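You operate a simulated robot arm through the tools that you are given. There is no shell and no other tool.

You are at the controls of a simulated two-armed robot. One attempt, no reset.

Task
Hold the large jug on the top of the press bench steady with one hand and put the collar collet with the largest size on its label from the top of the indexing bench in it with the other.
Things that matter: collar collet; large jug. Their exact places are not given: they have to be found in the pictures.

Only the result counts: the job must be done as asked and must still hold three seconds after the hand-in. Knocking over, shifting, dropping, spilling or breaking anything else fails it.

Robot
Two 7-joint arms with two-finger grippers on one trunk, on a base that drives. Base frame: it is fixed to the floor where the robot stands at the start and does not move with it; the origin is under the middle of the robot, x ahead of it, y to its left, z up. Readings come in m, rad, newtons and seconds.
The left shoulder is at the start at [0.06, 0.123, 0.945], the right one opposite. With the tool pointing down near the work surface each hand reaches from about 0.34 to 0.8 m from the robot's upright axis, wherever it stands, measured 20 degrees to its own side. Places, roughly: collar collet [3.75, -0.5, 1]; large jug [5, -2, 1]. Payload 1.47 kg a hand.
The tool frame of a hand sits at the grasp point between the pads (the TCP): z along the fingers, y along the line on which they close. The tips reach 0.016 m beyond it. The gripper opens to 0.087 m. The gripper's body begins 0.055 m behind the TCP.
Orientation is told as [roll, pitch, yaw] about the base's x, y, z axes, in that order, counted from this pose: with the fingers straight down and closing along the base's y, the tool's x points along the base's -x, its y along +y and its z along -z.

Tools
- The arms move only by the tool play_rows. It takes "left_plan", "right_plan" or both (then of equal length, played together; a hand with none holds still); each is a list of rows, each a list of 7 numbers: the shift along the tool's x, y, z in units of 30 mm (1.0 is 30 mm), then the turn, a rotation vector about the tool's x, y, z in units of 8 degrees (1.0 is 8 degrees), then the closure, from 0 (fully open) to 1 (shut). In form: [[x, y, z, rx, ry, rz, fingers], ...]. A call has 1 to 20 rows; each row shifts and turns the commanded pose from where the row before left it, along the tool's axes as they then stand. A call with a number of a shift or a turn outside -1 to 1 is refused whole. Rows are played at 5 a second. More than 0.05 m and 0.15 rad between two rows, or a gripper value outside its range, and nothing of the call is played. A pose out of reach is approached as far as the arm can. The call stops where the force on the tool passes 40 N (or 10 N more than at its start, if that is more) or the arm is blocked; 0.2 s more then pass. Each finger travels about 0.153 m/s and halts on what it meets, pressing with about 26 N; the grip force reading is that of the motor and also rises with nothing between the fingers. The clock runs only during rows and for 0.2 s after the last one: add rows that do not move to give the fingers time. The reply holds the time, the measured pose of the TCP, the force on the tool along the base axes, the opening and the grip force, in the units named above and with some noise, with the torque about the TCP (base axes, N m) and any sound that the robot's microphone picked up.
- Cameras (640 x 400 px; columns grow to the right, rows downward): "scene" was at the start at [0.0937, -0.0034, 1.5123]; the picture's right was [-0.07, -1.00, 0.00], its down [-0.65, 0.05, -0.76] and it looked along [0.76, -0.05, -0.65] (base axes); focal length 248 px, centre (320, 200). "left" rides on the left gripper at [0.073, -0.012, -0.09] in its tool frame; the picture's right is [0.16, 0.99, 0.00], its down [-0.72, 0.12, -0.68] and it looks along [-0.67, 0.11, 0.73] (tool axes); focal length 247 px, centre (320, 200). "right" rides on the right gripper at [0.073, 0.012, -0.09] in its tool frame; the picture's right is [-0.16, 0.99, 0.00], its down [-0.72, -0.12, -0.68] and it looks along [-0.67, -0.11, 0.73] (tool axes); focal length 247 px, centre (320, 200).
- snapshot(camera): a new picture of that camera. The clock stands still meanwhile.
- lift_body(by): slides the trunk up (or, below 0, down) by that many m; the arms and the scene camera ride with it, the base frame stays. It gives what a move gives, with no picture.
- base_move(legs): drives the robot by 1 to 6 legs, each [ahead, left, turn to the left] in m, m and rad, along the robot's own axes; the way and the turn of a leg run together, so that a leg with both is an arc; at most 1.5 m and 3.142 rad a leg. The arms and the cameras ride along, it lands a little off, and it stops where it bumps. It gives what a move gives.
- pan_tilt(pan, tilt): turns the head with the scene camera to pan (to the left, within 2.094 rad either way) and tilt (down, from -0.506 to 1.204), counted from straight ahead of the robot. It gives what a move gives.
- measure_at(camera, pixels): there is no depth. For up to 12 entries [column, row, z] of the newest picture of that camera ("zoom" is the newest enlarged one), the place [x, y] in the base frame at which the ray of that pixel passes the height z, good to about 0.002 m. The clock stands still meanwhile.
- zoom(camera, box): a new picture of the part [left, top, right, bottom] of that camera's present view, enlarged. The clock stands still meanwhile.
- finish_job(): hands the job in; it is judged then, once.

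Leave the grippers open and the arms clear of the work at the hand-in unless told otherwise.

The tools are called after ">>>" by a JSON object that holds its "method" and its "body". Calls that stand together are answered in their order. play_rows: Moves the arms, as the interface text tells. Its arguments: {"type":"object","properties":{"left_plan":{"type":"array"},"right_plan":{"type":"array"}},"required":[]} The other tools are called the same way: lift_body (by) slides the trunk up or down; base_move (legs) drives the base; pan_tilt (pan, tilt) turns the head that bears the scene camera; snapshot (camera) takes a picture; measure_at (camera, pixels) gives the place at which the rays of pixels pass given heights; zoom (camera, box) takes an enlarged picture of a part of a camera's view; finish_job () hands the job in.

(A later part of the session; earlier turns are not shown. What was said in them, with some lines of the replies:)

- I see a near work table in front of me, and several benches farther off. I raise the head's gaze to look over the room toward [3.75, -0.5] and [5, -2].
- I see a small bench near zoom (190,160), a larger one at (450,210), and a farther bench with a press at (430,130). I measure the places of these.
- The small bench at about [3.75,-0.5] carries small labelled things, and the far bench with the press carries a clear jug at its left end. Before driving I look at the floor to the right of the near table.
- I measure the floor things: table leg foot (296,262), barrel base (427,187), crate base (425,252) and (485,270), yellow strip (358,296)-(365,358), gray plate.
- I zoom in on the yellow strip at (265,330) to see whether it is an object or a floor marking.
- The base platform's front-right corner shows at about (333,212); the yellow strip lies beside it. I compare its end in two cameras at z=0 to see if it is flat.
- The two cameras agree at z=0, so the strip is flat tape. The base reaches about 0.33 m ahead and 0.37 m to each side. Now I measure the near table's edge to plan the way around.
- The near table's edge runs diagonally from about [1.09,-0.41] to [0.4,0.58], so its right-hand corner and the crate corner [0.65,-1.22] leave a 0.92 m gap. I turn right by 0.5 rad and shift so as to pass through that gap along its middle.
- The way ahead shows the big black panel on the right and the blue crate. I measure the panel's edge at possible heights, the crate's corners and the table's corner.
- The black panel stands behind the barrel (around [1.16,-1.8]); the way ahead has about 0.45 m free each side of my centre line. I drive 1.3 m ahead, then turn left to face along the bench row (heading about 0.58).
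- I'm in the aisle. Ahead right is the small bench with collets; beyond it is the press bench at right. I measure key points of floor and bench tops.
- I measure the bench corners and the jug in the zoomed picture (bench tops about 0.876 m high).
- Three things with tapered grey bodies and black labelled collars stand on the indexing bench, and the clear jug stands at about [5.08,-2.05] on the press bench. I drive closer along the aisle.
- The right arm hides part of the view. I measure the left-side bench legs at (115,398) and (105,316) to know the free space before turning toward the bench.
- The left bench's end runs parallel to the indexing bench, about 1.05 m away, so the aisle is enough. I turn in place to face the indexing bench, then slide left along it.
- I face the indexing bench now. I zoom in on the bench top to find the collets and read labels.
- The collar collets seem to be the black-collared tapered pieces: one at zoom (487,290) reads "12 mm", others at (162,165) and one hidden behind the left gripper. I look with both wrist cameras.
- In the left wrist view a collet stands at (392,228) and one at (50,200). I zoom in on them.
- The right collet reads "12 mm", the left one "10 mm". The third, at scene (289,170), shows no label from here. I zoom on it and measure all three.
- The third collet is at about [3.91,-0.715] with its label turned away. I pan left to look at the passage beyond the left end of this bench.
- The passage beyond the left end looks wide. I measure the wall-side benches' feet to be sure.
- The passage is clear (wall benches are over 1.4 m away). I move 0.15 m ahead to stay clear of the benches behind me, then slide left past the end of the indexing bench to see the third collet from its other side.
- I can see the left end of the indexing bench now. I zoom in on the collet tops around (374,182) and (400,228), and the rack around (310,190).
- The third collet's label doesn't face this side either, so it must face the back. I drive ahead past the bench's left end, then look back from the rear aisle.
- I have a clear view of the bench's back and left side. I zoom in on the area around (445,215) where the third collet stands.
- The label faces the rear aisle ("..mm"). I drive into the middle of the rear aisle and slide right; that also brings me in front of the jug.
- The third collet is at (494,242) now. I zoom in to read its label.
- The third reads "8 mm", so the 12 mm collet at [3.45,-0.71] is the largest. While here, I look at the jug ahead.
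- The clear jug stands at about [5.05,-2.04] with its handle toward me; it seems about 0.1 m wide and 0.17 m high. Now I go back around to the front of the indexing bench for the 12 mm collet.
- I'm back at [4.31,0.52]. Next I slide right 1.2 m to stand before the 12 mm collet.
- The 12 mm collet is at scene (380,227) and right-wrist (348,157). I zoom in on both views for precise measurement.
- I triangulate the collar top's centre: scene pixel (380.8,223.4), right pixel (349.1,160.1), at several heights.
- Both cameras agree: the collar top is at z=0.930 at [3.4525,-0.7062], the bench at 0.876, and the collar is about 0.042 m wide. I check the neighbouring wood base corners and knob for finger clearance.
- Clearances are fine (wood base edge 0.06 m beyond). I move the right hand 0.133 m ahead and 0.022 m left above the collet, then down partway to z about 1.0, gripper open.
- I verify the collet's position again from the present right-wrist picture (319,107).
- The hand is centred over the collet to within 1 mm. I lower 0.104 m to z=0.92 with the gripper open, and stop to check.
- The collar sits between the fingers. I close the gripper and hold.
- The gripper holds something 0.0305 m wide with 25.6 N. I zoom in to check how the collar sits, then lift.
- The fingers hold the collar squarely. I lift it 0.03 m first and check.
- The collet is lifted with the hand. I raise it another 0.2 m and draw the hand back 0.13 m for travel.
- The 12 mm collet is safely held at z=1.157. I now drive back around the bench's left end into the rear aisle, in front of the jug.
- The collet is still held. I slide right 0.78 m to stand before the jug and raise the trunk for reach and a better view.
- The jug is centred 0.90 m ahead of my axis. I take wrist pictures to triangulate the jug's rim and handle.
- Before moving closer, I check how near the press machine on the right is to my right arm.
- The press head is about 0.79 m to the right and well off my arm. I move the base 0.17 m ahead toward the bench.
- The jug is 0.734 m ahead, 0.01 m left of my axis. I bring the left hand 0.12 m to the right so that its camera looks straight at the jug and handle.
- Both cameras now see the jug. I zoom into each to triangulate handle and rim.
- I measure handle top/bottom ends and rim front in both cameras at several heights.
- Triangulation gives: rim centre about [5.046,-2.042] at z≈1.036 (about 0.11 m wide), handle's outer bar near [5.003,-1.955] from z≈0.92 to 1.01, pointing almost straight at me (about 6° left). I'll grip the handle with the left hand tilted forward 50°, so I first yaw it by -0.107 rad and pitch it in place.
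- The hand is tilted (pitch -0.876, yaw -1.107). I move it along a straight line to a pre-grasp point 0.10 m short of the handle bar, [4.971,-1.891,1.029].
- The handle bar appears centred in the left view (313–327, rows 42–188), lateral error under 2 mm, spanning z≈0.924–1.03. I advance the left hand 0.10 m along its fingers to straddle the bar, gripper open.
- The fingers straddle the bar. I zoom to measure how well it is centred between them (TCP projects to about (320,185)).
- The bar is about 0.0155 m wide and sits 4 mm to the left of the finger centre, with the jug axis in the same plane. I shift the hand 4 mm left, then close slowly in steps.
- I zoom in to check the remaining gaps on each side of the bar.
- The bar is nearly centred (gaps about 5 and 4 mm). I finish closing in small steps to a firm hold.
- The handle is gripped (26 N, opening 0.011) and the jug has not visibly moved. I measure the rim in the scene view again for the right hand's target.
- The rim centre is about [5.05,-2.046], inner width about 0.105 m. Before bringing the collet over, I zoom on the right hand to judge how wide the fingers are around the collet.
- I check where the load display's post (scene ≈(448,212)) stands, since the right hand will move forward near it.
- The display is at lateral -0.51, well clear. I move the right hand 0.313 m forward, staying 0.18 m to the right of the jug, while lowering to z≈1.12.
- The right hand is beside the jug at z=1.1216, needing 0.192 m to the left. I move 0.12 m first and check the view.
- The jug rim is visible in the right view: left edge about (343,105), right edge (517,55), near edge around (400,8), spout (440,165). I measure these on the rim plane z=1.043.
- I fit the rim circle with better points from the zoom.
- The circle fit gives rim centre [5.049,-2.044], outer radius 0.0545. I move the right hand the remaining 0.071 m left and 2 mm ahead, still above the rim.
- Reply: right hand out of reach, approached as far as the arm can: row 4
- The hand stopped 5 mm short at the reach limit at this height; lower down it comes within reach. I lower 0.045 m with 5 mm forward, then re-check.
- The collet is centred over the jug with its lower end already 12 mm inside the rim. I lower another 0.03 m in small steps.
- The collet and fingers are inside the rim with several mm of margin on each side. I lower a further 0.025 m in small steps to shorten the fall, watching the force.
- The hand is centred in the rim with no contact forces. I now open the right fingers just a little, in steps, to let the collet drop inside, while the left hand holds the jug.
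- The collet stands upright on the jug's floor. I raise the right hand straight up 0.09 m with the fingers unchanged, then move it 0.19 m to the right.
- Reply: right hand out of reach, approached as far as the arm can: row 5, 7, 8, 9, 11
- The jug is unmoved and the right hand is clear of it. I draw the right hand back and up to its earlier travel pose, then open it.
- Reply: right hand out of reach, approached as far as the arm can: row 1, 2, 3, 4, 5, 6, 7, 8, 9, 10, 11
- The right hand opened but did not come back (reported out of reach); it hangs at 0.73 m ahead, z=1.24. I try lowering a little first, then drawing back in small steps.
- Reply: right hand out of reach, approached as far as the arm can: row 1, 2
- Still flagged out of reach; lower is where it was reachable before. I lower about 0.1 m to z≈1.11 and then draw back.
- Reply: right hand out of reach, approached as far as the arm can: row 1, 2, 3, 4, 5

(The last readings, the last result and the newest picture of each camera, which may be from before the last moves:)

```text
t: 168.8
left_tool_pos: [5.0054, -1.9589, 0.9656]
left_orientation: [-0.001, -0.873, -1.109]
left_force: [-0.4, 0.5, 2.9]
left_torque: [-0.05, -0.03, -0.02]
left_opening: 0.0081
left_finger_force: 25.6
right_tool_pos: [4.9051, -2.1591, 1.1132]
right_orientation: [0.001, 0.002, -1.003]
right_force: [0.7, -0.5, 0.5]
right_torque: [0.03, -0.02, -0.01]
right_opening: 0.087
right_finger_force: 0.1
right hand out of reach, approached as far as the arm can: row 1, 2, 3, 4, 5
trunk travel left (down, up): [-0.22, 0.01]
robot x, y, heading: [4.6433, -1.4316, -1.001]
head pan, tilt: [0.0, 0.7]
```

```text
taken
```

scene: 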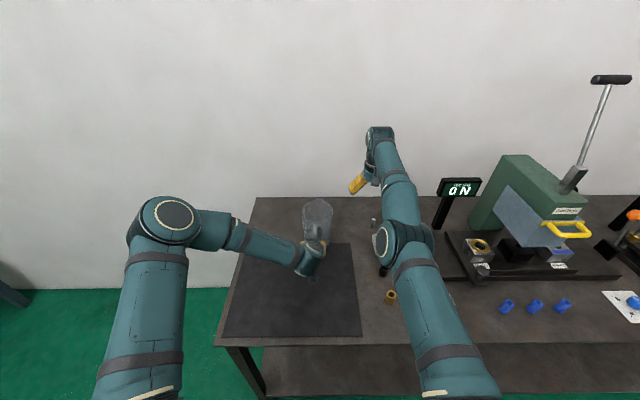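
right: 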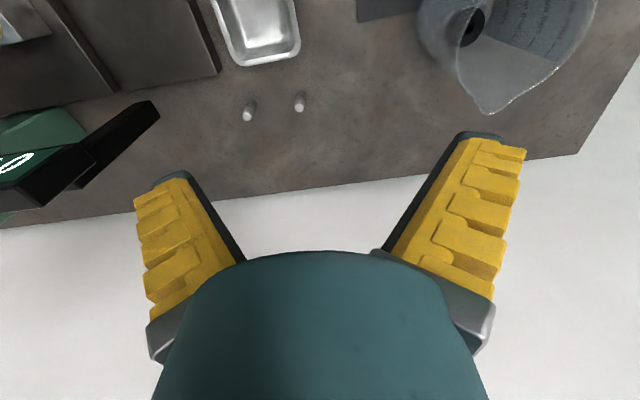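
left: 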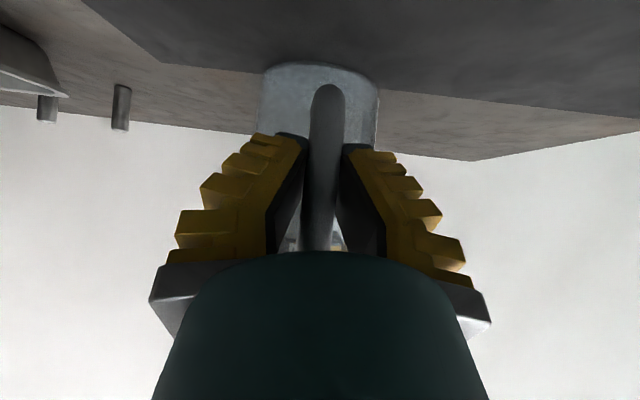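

The hand is at z=1.113. I try drawing back only 0.03 m per row, to see whether it now follows.

>>> {"method": "play_rows", "body": {"right_plan": [[0.4, 0, 0, 0, 0, 0, 0], [0.4, 0, 0, 0, 0, 0, 0], [0.4, 0, 0, 0, 0, 0, 0], [0, 0, 0, 0, 0, 0, 0]], "left_plan": [[0, 0, 0, 0, 0, 0, 1], [0, 0, 0, 0, 0, 0, 1], [0, 0, 0, 0, 0, 0, 1], [0, 0, 0, 0, 0, 0, 1]]}}

```text
t: 169.8
left_tool_pos: [5.0062, -1.9588, 0.9662]
left_orientation: [0.0, -0.874, -1.109]
left_force: [1.5, -0.8, 2.3]
left_torque: [-0.04, -0.01, 0.01]
left_opening: 0.0083
left_finger_force: 25.8
right_tool_pos: [4.9075, -2.1587, 1.1142]
right_orientation: [-0.001, 0.002, -1.003]
right_force: [-0.8, -0.5, -0.2]
right_torque: [0.03, 0.03, 0.0]
right_opening: 0.0869
right_finger_force: 0.0
right hand out of reach, approached as far as the arm can: row 1, 2, 3
trunk travel left (down, up): [-0.22, 0.01]
robot x, y, heading: [4.6449, -1.4275, -0.997]
head pan, tilt: [0.0, 0.7]
```

It is stuck at full stretch. Since sliding right straightened the elbow, I move a little left (still 5 cm above rim height and clear of the jug) combined with drawing back, to bend the elbow again.

>>> {"method": "play_rows", "body": {"right_plan": [[0.2, 0.5, 0, 0, 0, 0, 0], [0.4, 0.4, 0, 0, 0, 0, 0], [0.5, 0.2, 0, 0, 0, 0, 0], [0.5, 0, 0, 0, 0, 0, 0], [0, 0, 0, 0, 0, 0, 0]], "left_plan": [[0, 0, 0, 0, 0, 0, 1], [0, 0, 0, 0, 0, 0, 1], [0, 0, 0, 0, 0, 0, 1], [0, 0, 0, 0, 0, 0, 1], [0, 0, 0, 0, 0, 0, 1]]}}

>>> {"method": "snapshot", "body": {"camera": "scene"}}

```text
t: 171.0
left_tool_pos: [5.0056, -1.9595, 0.9664]
left_orientation: [0.0, -0.875, -1.109]
left_force: [0.6, 1.2, 3.0]
left_torque: [-0.05, -0.03, 0.01]
left_opening: 0.0079
left_finger_force: 26.2
right_tool_pos: [4.9323, -2.1397, 1.1167]
right_orientation: [0.001, 0.0, -1.002]
right_force: [0.2, 0.3, -0.6]
right_torque: [-0.02, -0.01, 0.01]
right_opening: 0.087
right_finger_force: 0.1
right hand out of reach, approached as far as the arm can: row 1, 2, 3, 4
trunk travel left (down, up): [-0.22, 0.01]
robot x, y, heading: [4.643, -1.4279, -1.003]
head pan, tilt: [0.0, 0.7]
```

```text
taken
```

scene: 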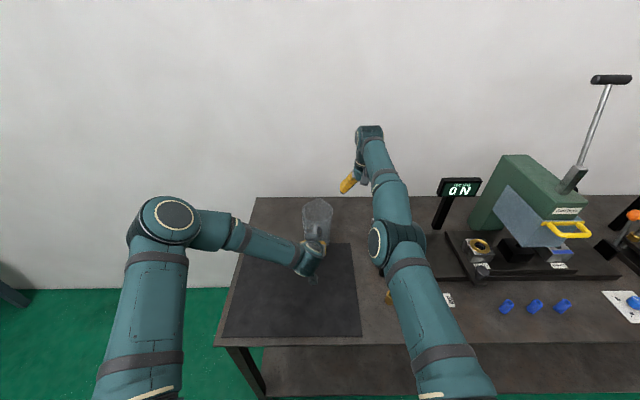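

The right arm stays on its stretch limit but is well clear above. I first release the jug with the left hand: open the fingers gently in place.

>>> {"method": "play_rows", "body": {"left_plan": [[0, 0, 0, 0, 0, 0, 0.85], [0, 0, 0, 0, 0, 0, 0.75], [0, 0, 0, 0, 0, 0, 0.6], [0, 0, 0, 0, 0, 0, 0.4], [0, 0, 0, 0, 0, 0, 0.2], [0, 0, 0, 0, 0, 0, 0], [0, 0, 0, 0, 0, 0, 0]]}}

>>> {"method": "snapshot", "body": {"camera": "left"}}

>>> {"method": "zoom", "body": {"camera": "scene", "box": [270, 180, 370, 280]}}

```text
t: 172.6
left_tool_pos: [5.0049, -1.9585, 0.9659]
left_orientation: [0.001, -0.874, -1.108]
left_force: [0.3, -0.3, 0.1]
left_torque: [0.01, -0.01, 0.02]
left_opening: 0.0868
left_finger_force: 0.1
right_tool_pos: [4.9324, -2.141, 1.1172]
right_orientation: [-0.001, 0.0, -1.001]
right_force: [-0.9, 0.2, -0.3]
right_torque: [-0.01, 0.0, -0.02]
right_opening: 0.0871
right_finger_force: 0.0
trunk travel left (down, up): [-0.22, 0.01]
robot x, y, heading: [4.6436, -1.4242, -1.001]
head pan, tilt: [0.0, 0.7]
```

```text
taken
```

left: 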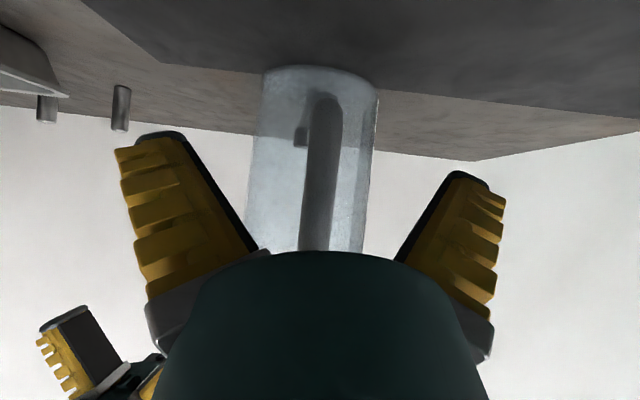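

```text
4.00 times, centred on (320, 230) of scene
```

zoom: 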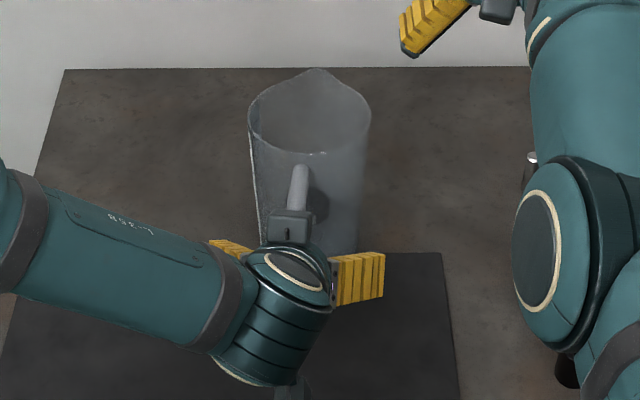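

The jug stands free with the collet inside. I retract the left hand straight back along its fingers 0.10 m, then lift it.

>>> {"method": "play_rows", "body": {"left_plan": [[0, 0, -0.4, 0, 0, 0, 0], [0, 0, -0.6, 0, 0, 0, 0], [0, 0, -0.8, 0, 0, 0, 0], [0, 0, -0.8, 0, 0, 0, 0], [0, 0, -0.8, 0, 0, 0, 0], [-0.3, 0, -0.8, 0, 0, 0, 0], [-0.5, 0, -0.7, 0, 0, 0, 0], [-0.5, 0, -0.7, 0, 0, 0, 0], [-0.5, 0, -0.7, 0, 0, 0, 0], [-0.5, 0, -0.7, 0, 0, 0, 0], [0, 0, 0, 0, 0, 0, 0]]}}

>>> {"method": "snapshot", "body": {"camera": "scene"}}

>>> {"method": "zoom", "body": {"camera": "scene", "box": [270, 180, 370, 280]}}

```text
t: 175.0
left_tool_pos: [4.9554, -1.8531, 1.1541]
left_orientation: [0.002, -0.875, -1.107]
left_force: [0.2, 0.7, 0.0]
left_torque: [-0.01, 0.03, 0.01]
left_opening: 0.087
left_finger_force: 0.0
right_tool_pos: [4.9323, -2.1414, 1.1174]
right_orientation: [-0.001, 0.002, -1.0]
right_force: [-0.7, -0.4, 0.4]
right_torque: [0.0, 0.03, 0.0]
right_opening: 0.0874
right_finger_force: 0.0
trunk travel left (down, up): [-0.22, 0.01]
robot x, y, heading: [4.6422, -1.4307, -1.0]
head pan, tilt: [0.0, 0.7]
```

```text
taken
```

scene: 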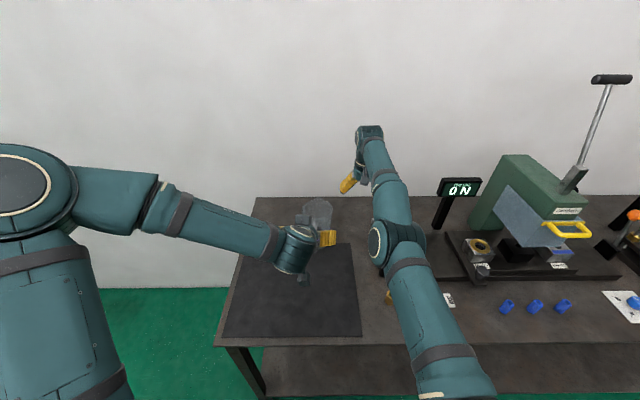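

```text
4.00 times, centred on (320, 230) of scene
```

zoom: 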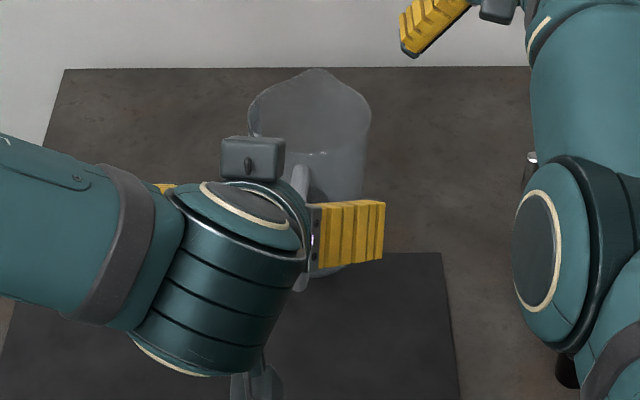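

Both hands are off the jug. I move the left hand back, up and left, and raise the right hand about 0.1 m.

>>> {"method": "play_rows", "body": {"left_plan": [[0, 0.5, -0.85, 0, 0, 0, 0], [0, 0.6, -0.85, 0, 0, 0, 0], [0, 0.6, -0.85, 0, 0, 0, 0], [0, 0.6, -0.85, 0, 0, 0, 0], [0, 0.6, -0.85, 0, 0, 0, 0], [0, 0, 0, 0, 0, 0, 0]], "right_plan": [[0, 0, -0.7, 0, 0, 0, 0], [0, 0, -0.7, 0, 0, 0, 0], [0, 0, -0.7, 0, 0, 0, 0], [0, 0, -0.7, 0, 0, 0, 0], [0, 0, -0.7, 0, 0, 0, 0], [0, 0, 0, 0, 0, 0, 0]]}}

>>> {"method": "snapshot", "body": {"camera": "scene"}}

>>> {"method": "snapshot", "body": {"camera": "right"}}

```text
t: 176.4
left_tool_pos: [4.9915, -1.729, 1.2367]
left_orientation: [-0.001, -0.871, -1.107]
left_force: [0.0, 0.7, -0.6]
left_torque: [-0.03, 0.02, -0.01]
left_opening: 0.087
left_finger_force: 0.0
left hand out of reach, approached as far as the arm can: row 5
right_tool_pos: [4.917, -2.1286, 1.2168]
right_orientation: [0.0, 0.002, -0.998]
right_force: [-0.1, -1.0, -0.4]
right_torque: [0.03, 0.04, 0.04]
right_opening: 0.0868
right_finger_force: 0.0
right hand out of reach, approached as far as the arm can: row 3, 5
trunk travel left (down, up): [-0.22, 0.01]
robot x, y, heading: [4.6457, -1.431, -0.996]
head pan, tilt: [0.0, 0.7]
```

```text
taken
```

scene: 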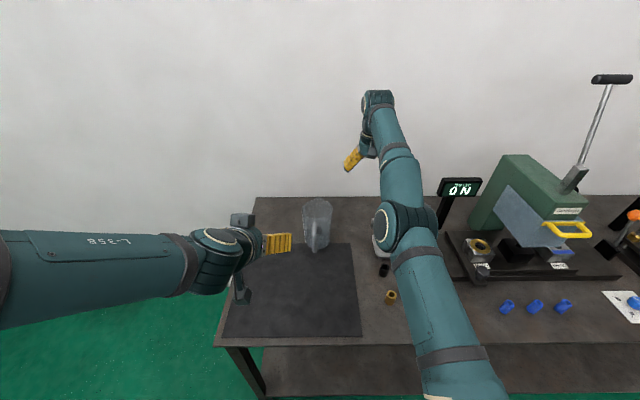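

```text
taken
```

right: 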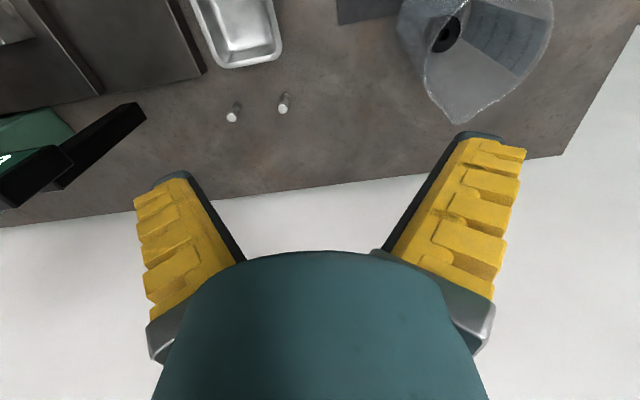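

The jug stands upright with the collet visible inside (right view (447,35)). I zoom to confirm.

>>> {"method": "zoom", "body": {"camera": "right", "box": [390, 0, 570, 130]}}

>>> {"method": "zoom", "body": {"camera": "scene", "box": [280, 185, 360, 265]}}

```text
3.08 times, centred on (480, 65) of right
```

zoom: 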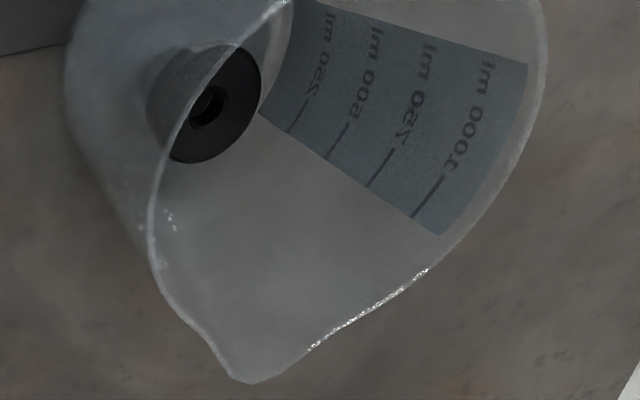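

```text
5.00 times, centred on (320, 225) of scene
```

zoom: 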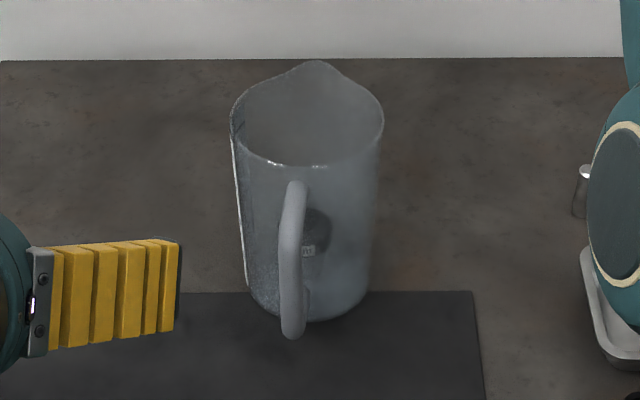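

The collet stands inside the jug and the jug is upright on the bench. I back the base off 0.17 m (to where I stood before) so both arms are clear.

>>> {"method": "base_move", "body": {"legs": [[-0.17, 0, 0]]}}

>>> {"method": "snapshot", "body": {"camera": "scene"}}

>>> {"method": "zoom", "body": {"camera": "scene", "box": [230, 130, 480, 290]}}

```text
t: 177.9
left_tool_pos: [4.8992, -1.584, 1.237]
left_orientation: [0.0, -0.874, -1.108]
left_force: [-0.2, -0.2, 1.0]
left_torque: [0.0, -0.03, -0.01]
left_opening: 0.0869
left_finger_force: 0.1
right_tool_pos: [4.8254, -1.9836, 1.2182]
right_orientation: [0.0, -0.001, -1.0]
right_force: [-0.1, 0.3, 1.1]
right_torque: [0.01, 0.01, -0.01]
right_opening: 0.087
right_finger_force: 0.1
trunk travel left (down, up): [-0.22, 0.01]
robot x, y, heading: [4.5524, -1.2859, -0.999]
head pan, tilt: [0.0, 0.7]
```

```text
taken
```

scene: 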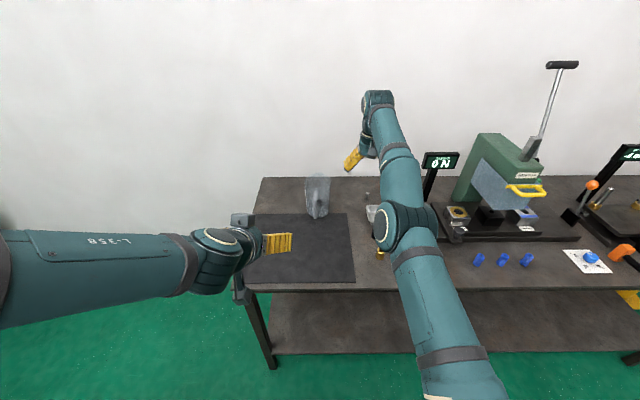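

```text
2.50 times, centred on (355, 210) of scene
```

zoom: 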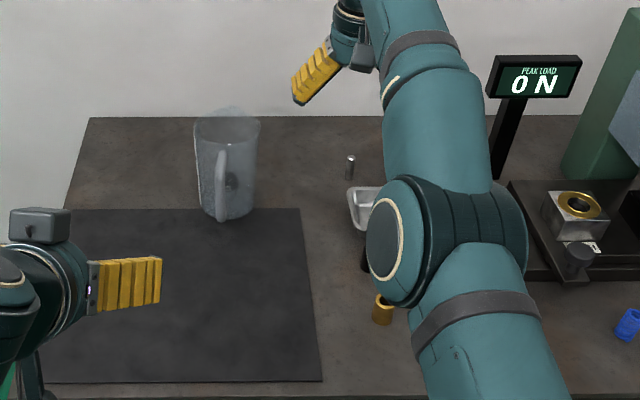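

Both arms are clear of the jug. I try once more to draw the right hand back for extra distance.

>>> {"method": "play_rows", "body": {"right_plan": [[0.5, 0, 0.3, 0, 0, 0, 0], [0.6, 0, 0.3, 0, 0, 0, 0], [0.6, 0, 0.3, 0, 0, 0, 0], [0.6, 0, 0, 0, 0, 0, 0], [0.6, 0, 0, 0, 0, 0, 0], [0, 0, 0, 0, 0, 0, 0]]}}

```text
t: 179.3
left_tool_pos: [4.8987, -1.586, 1.2371]
left_orientation: [0.0, -0.872, -1.105]
left_force: [-0.4, 0.6, -0.8]
left_torque: [0.02, -0.02, 0.01]
left_opening: 0.0869
left_finger_force: 0.1
right_tool_pos: [4.827, -1.9823, 1.2208]
right_orientation: [0.0, 0.003, -1.0]
right_force: [-0.2, -0.7, -0.1]
right_torque: [-0.01, 0.03, -0.01]
right_opening: 0.087
right_finger_force: 0.0
right hand out of reach, approached as far as the arm can: row 1, 2, 3, 4, 5
trunk travel left (down, up): [-0.22, 0.01]
robot x, y, heading: [4.5549, -1.2894, -1.003]
head pan, tilt: [0.0, 0.7]
```

The right arm won't fold, but it is open and 0.2 m from the jug. For more clearance I slide the base 0.6 m left along the empty aisle (the hand passes 0.15 m above and in front of the jug), then check.

>>> {"method": "base_move", "body": {"legs": [[-0.04, 0, 0], [0, 0.65, 0]]}}

>>> {"method": "pan_tilt", "body": {"pan": -0.5, "tilt": 0.6}}

>>> {"method": "snapshot", "body": {"camera": "scene"}}

```text
t: 185.9
left_tool_pos: [5.423, -1.2049, 1.2378]
left_orientation: [0.0, -0.871, -1.11]
left_force: [0.6, -0.7, 0.5]
left_torque: [-0.01, -0.01, 0.05]
left_opening: 0.087
left_finger_force: 0.0
right_tool_pos: [5.3492, -1.5995, 1.2192]
right_orientation: [0.0, 0.001, -1.004]
right_force: [0.0, 0.4, -0.2]
right_torque: [-0.01, -0.04, -0.01]
right_opening: 0.087
right_finger_force: 0.1
trunk travel left (down, up): [-0.22, 0.01]
robot x, y, heading: [5.0784, -0.9022, -1.007]
head pan, tilt: [0.0, 0.7]
```

```text
t: 186.8
left_tool_pos: [5.4249, -1.2044, 1.2384]
left_orientation: [0.0, -0.872, -1.112]
left_force: [-0.6, 0.1, -0.1]
left_torque: [0.0, 0.01, 0.04]
left_opening: 0.0869
left_finger_force: 0.0
right_tool_pos: [5.3494, -1.6008, 1.2191]
right_orientation: [-0.001, 0.002, -1.004]
right_force: [0.3, -0.3, -0.2]
right_torque: [-0.01, 0.01, 0.0]
right_opening: 0.0869
right_finger_force: 0.1
trunk travel left (down, up): [-0.22, 0.01]
robot x, y, heading: [5.0766, -0.9028, -1.003]
head pan, tilt: [-0.499, 0.6]
```

```text
taken
```

scene: 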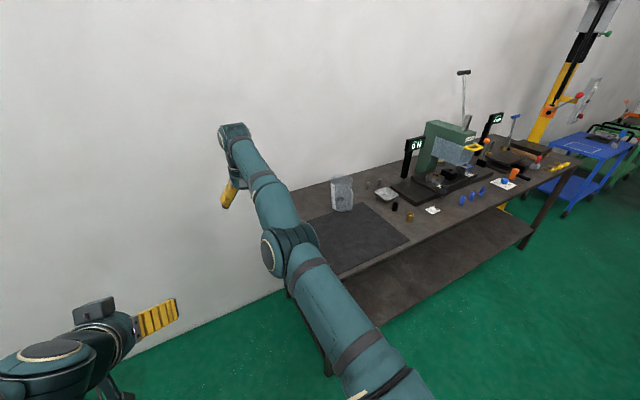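

I zoom in for a last check of the jug and the press bench.

>>> {"method": "zoom", "body": {"camera": "scene", "box": [300, 150, 460, 260]}}

>>> {"method": "zoom", "body": {"camera": "scene", "box": [310, 165, 370, 220]}}

```text
3.64 times, centred on (380, 205) of scene
```

zoom: 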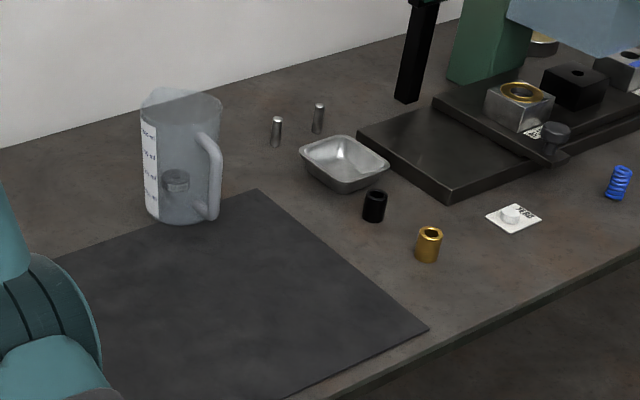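

```text
7.27 times, centred on (340, 192) of scene
```

zoom: 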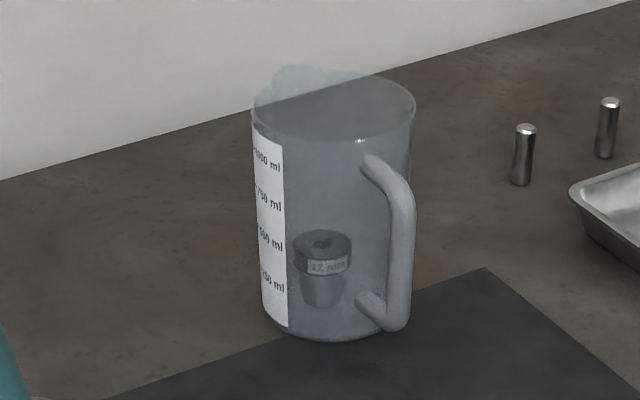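

The jug stands upright on the press bench with the 12 mm collet standing inside it. Nothing else on that bench has moved, both grippers are open and the arms are clear. I hand the job in.

>>> {"method": "finish_job", "body": {}}

```text
The job is handed in.
```

I put the 12 mm collar collet in the large jug on the press bench while the left hand held the jug by its handle, then handed the job in. I don't have the result of the judging.

- **Choice of collet:** there were three collar collets on the indexing bench, labelled 8 mm, 10 mm and 12 mm, so the 12 mm one was the largest.
- **Placing it:** the right hand lowered the collet inside the rim and let it fall about 9 cm to the bottom, where it stands upright with its label readable. The fall was needed because the gripper body is too wide to go deeper into the jug.
- **The jug:** it stands upright and may have shifted a few millimetres when I released the handle. Nothing else on the press bench looks moved. I did not look at the indexing bench again after taking the collet.
- **Right arm:** it got stuck nearly straight after the release and would not fold back, so I moved the base away instead. Both grippers are open and both arms are well clear of the jug.
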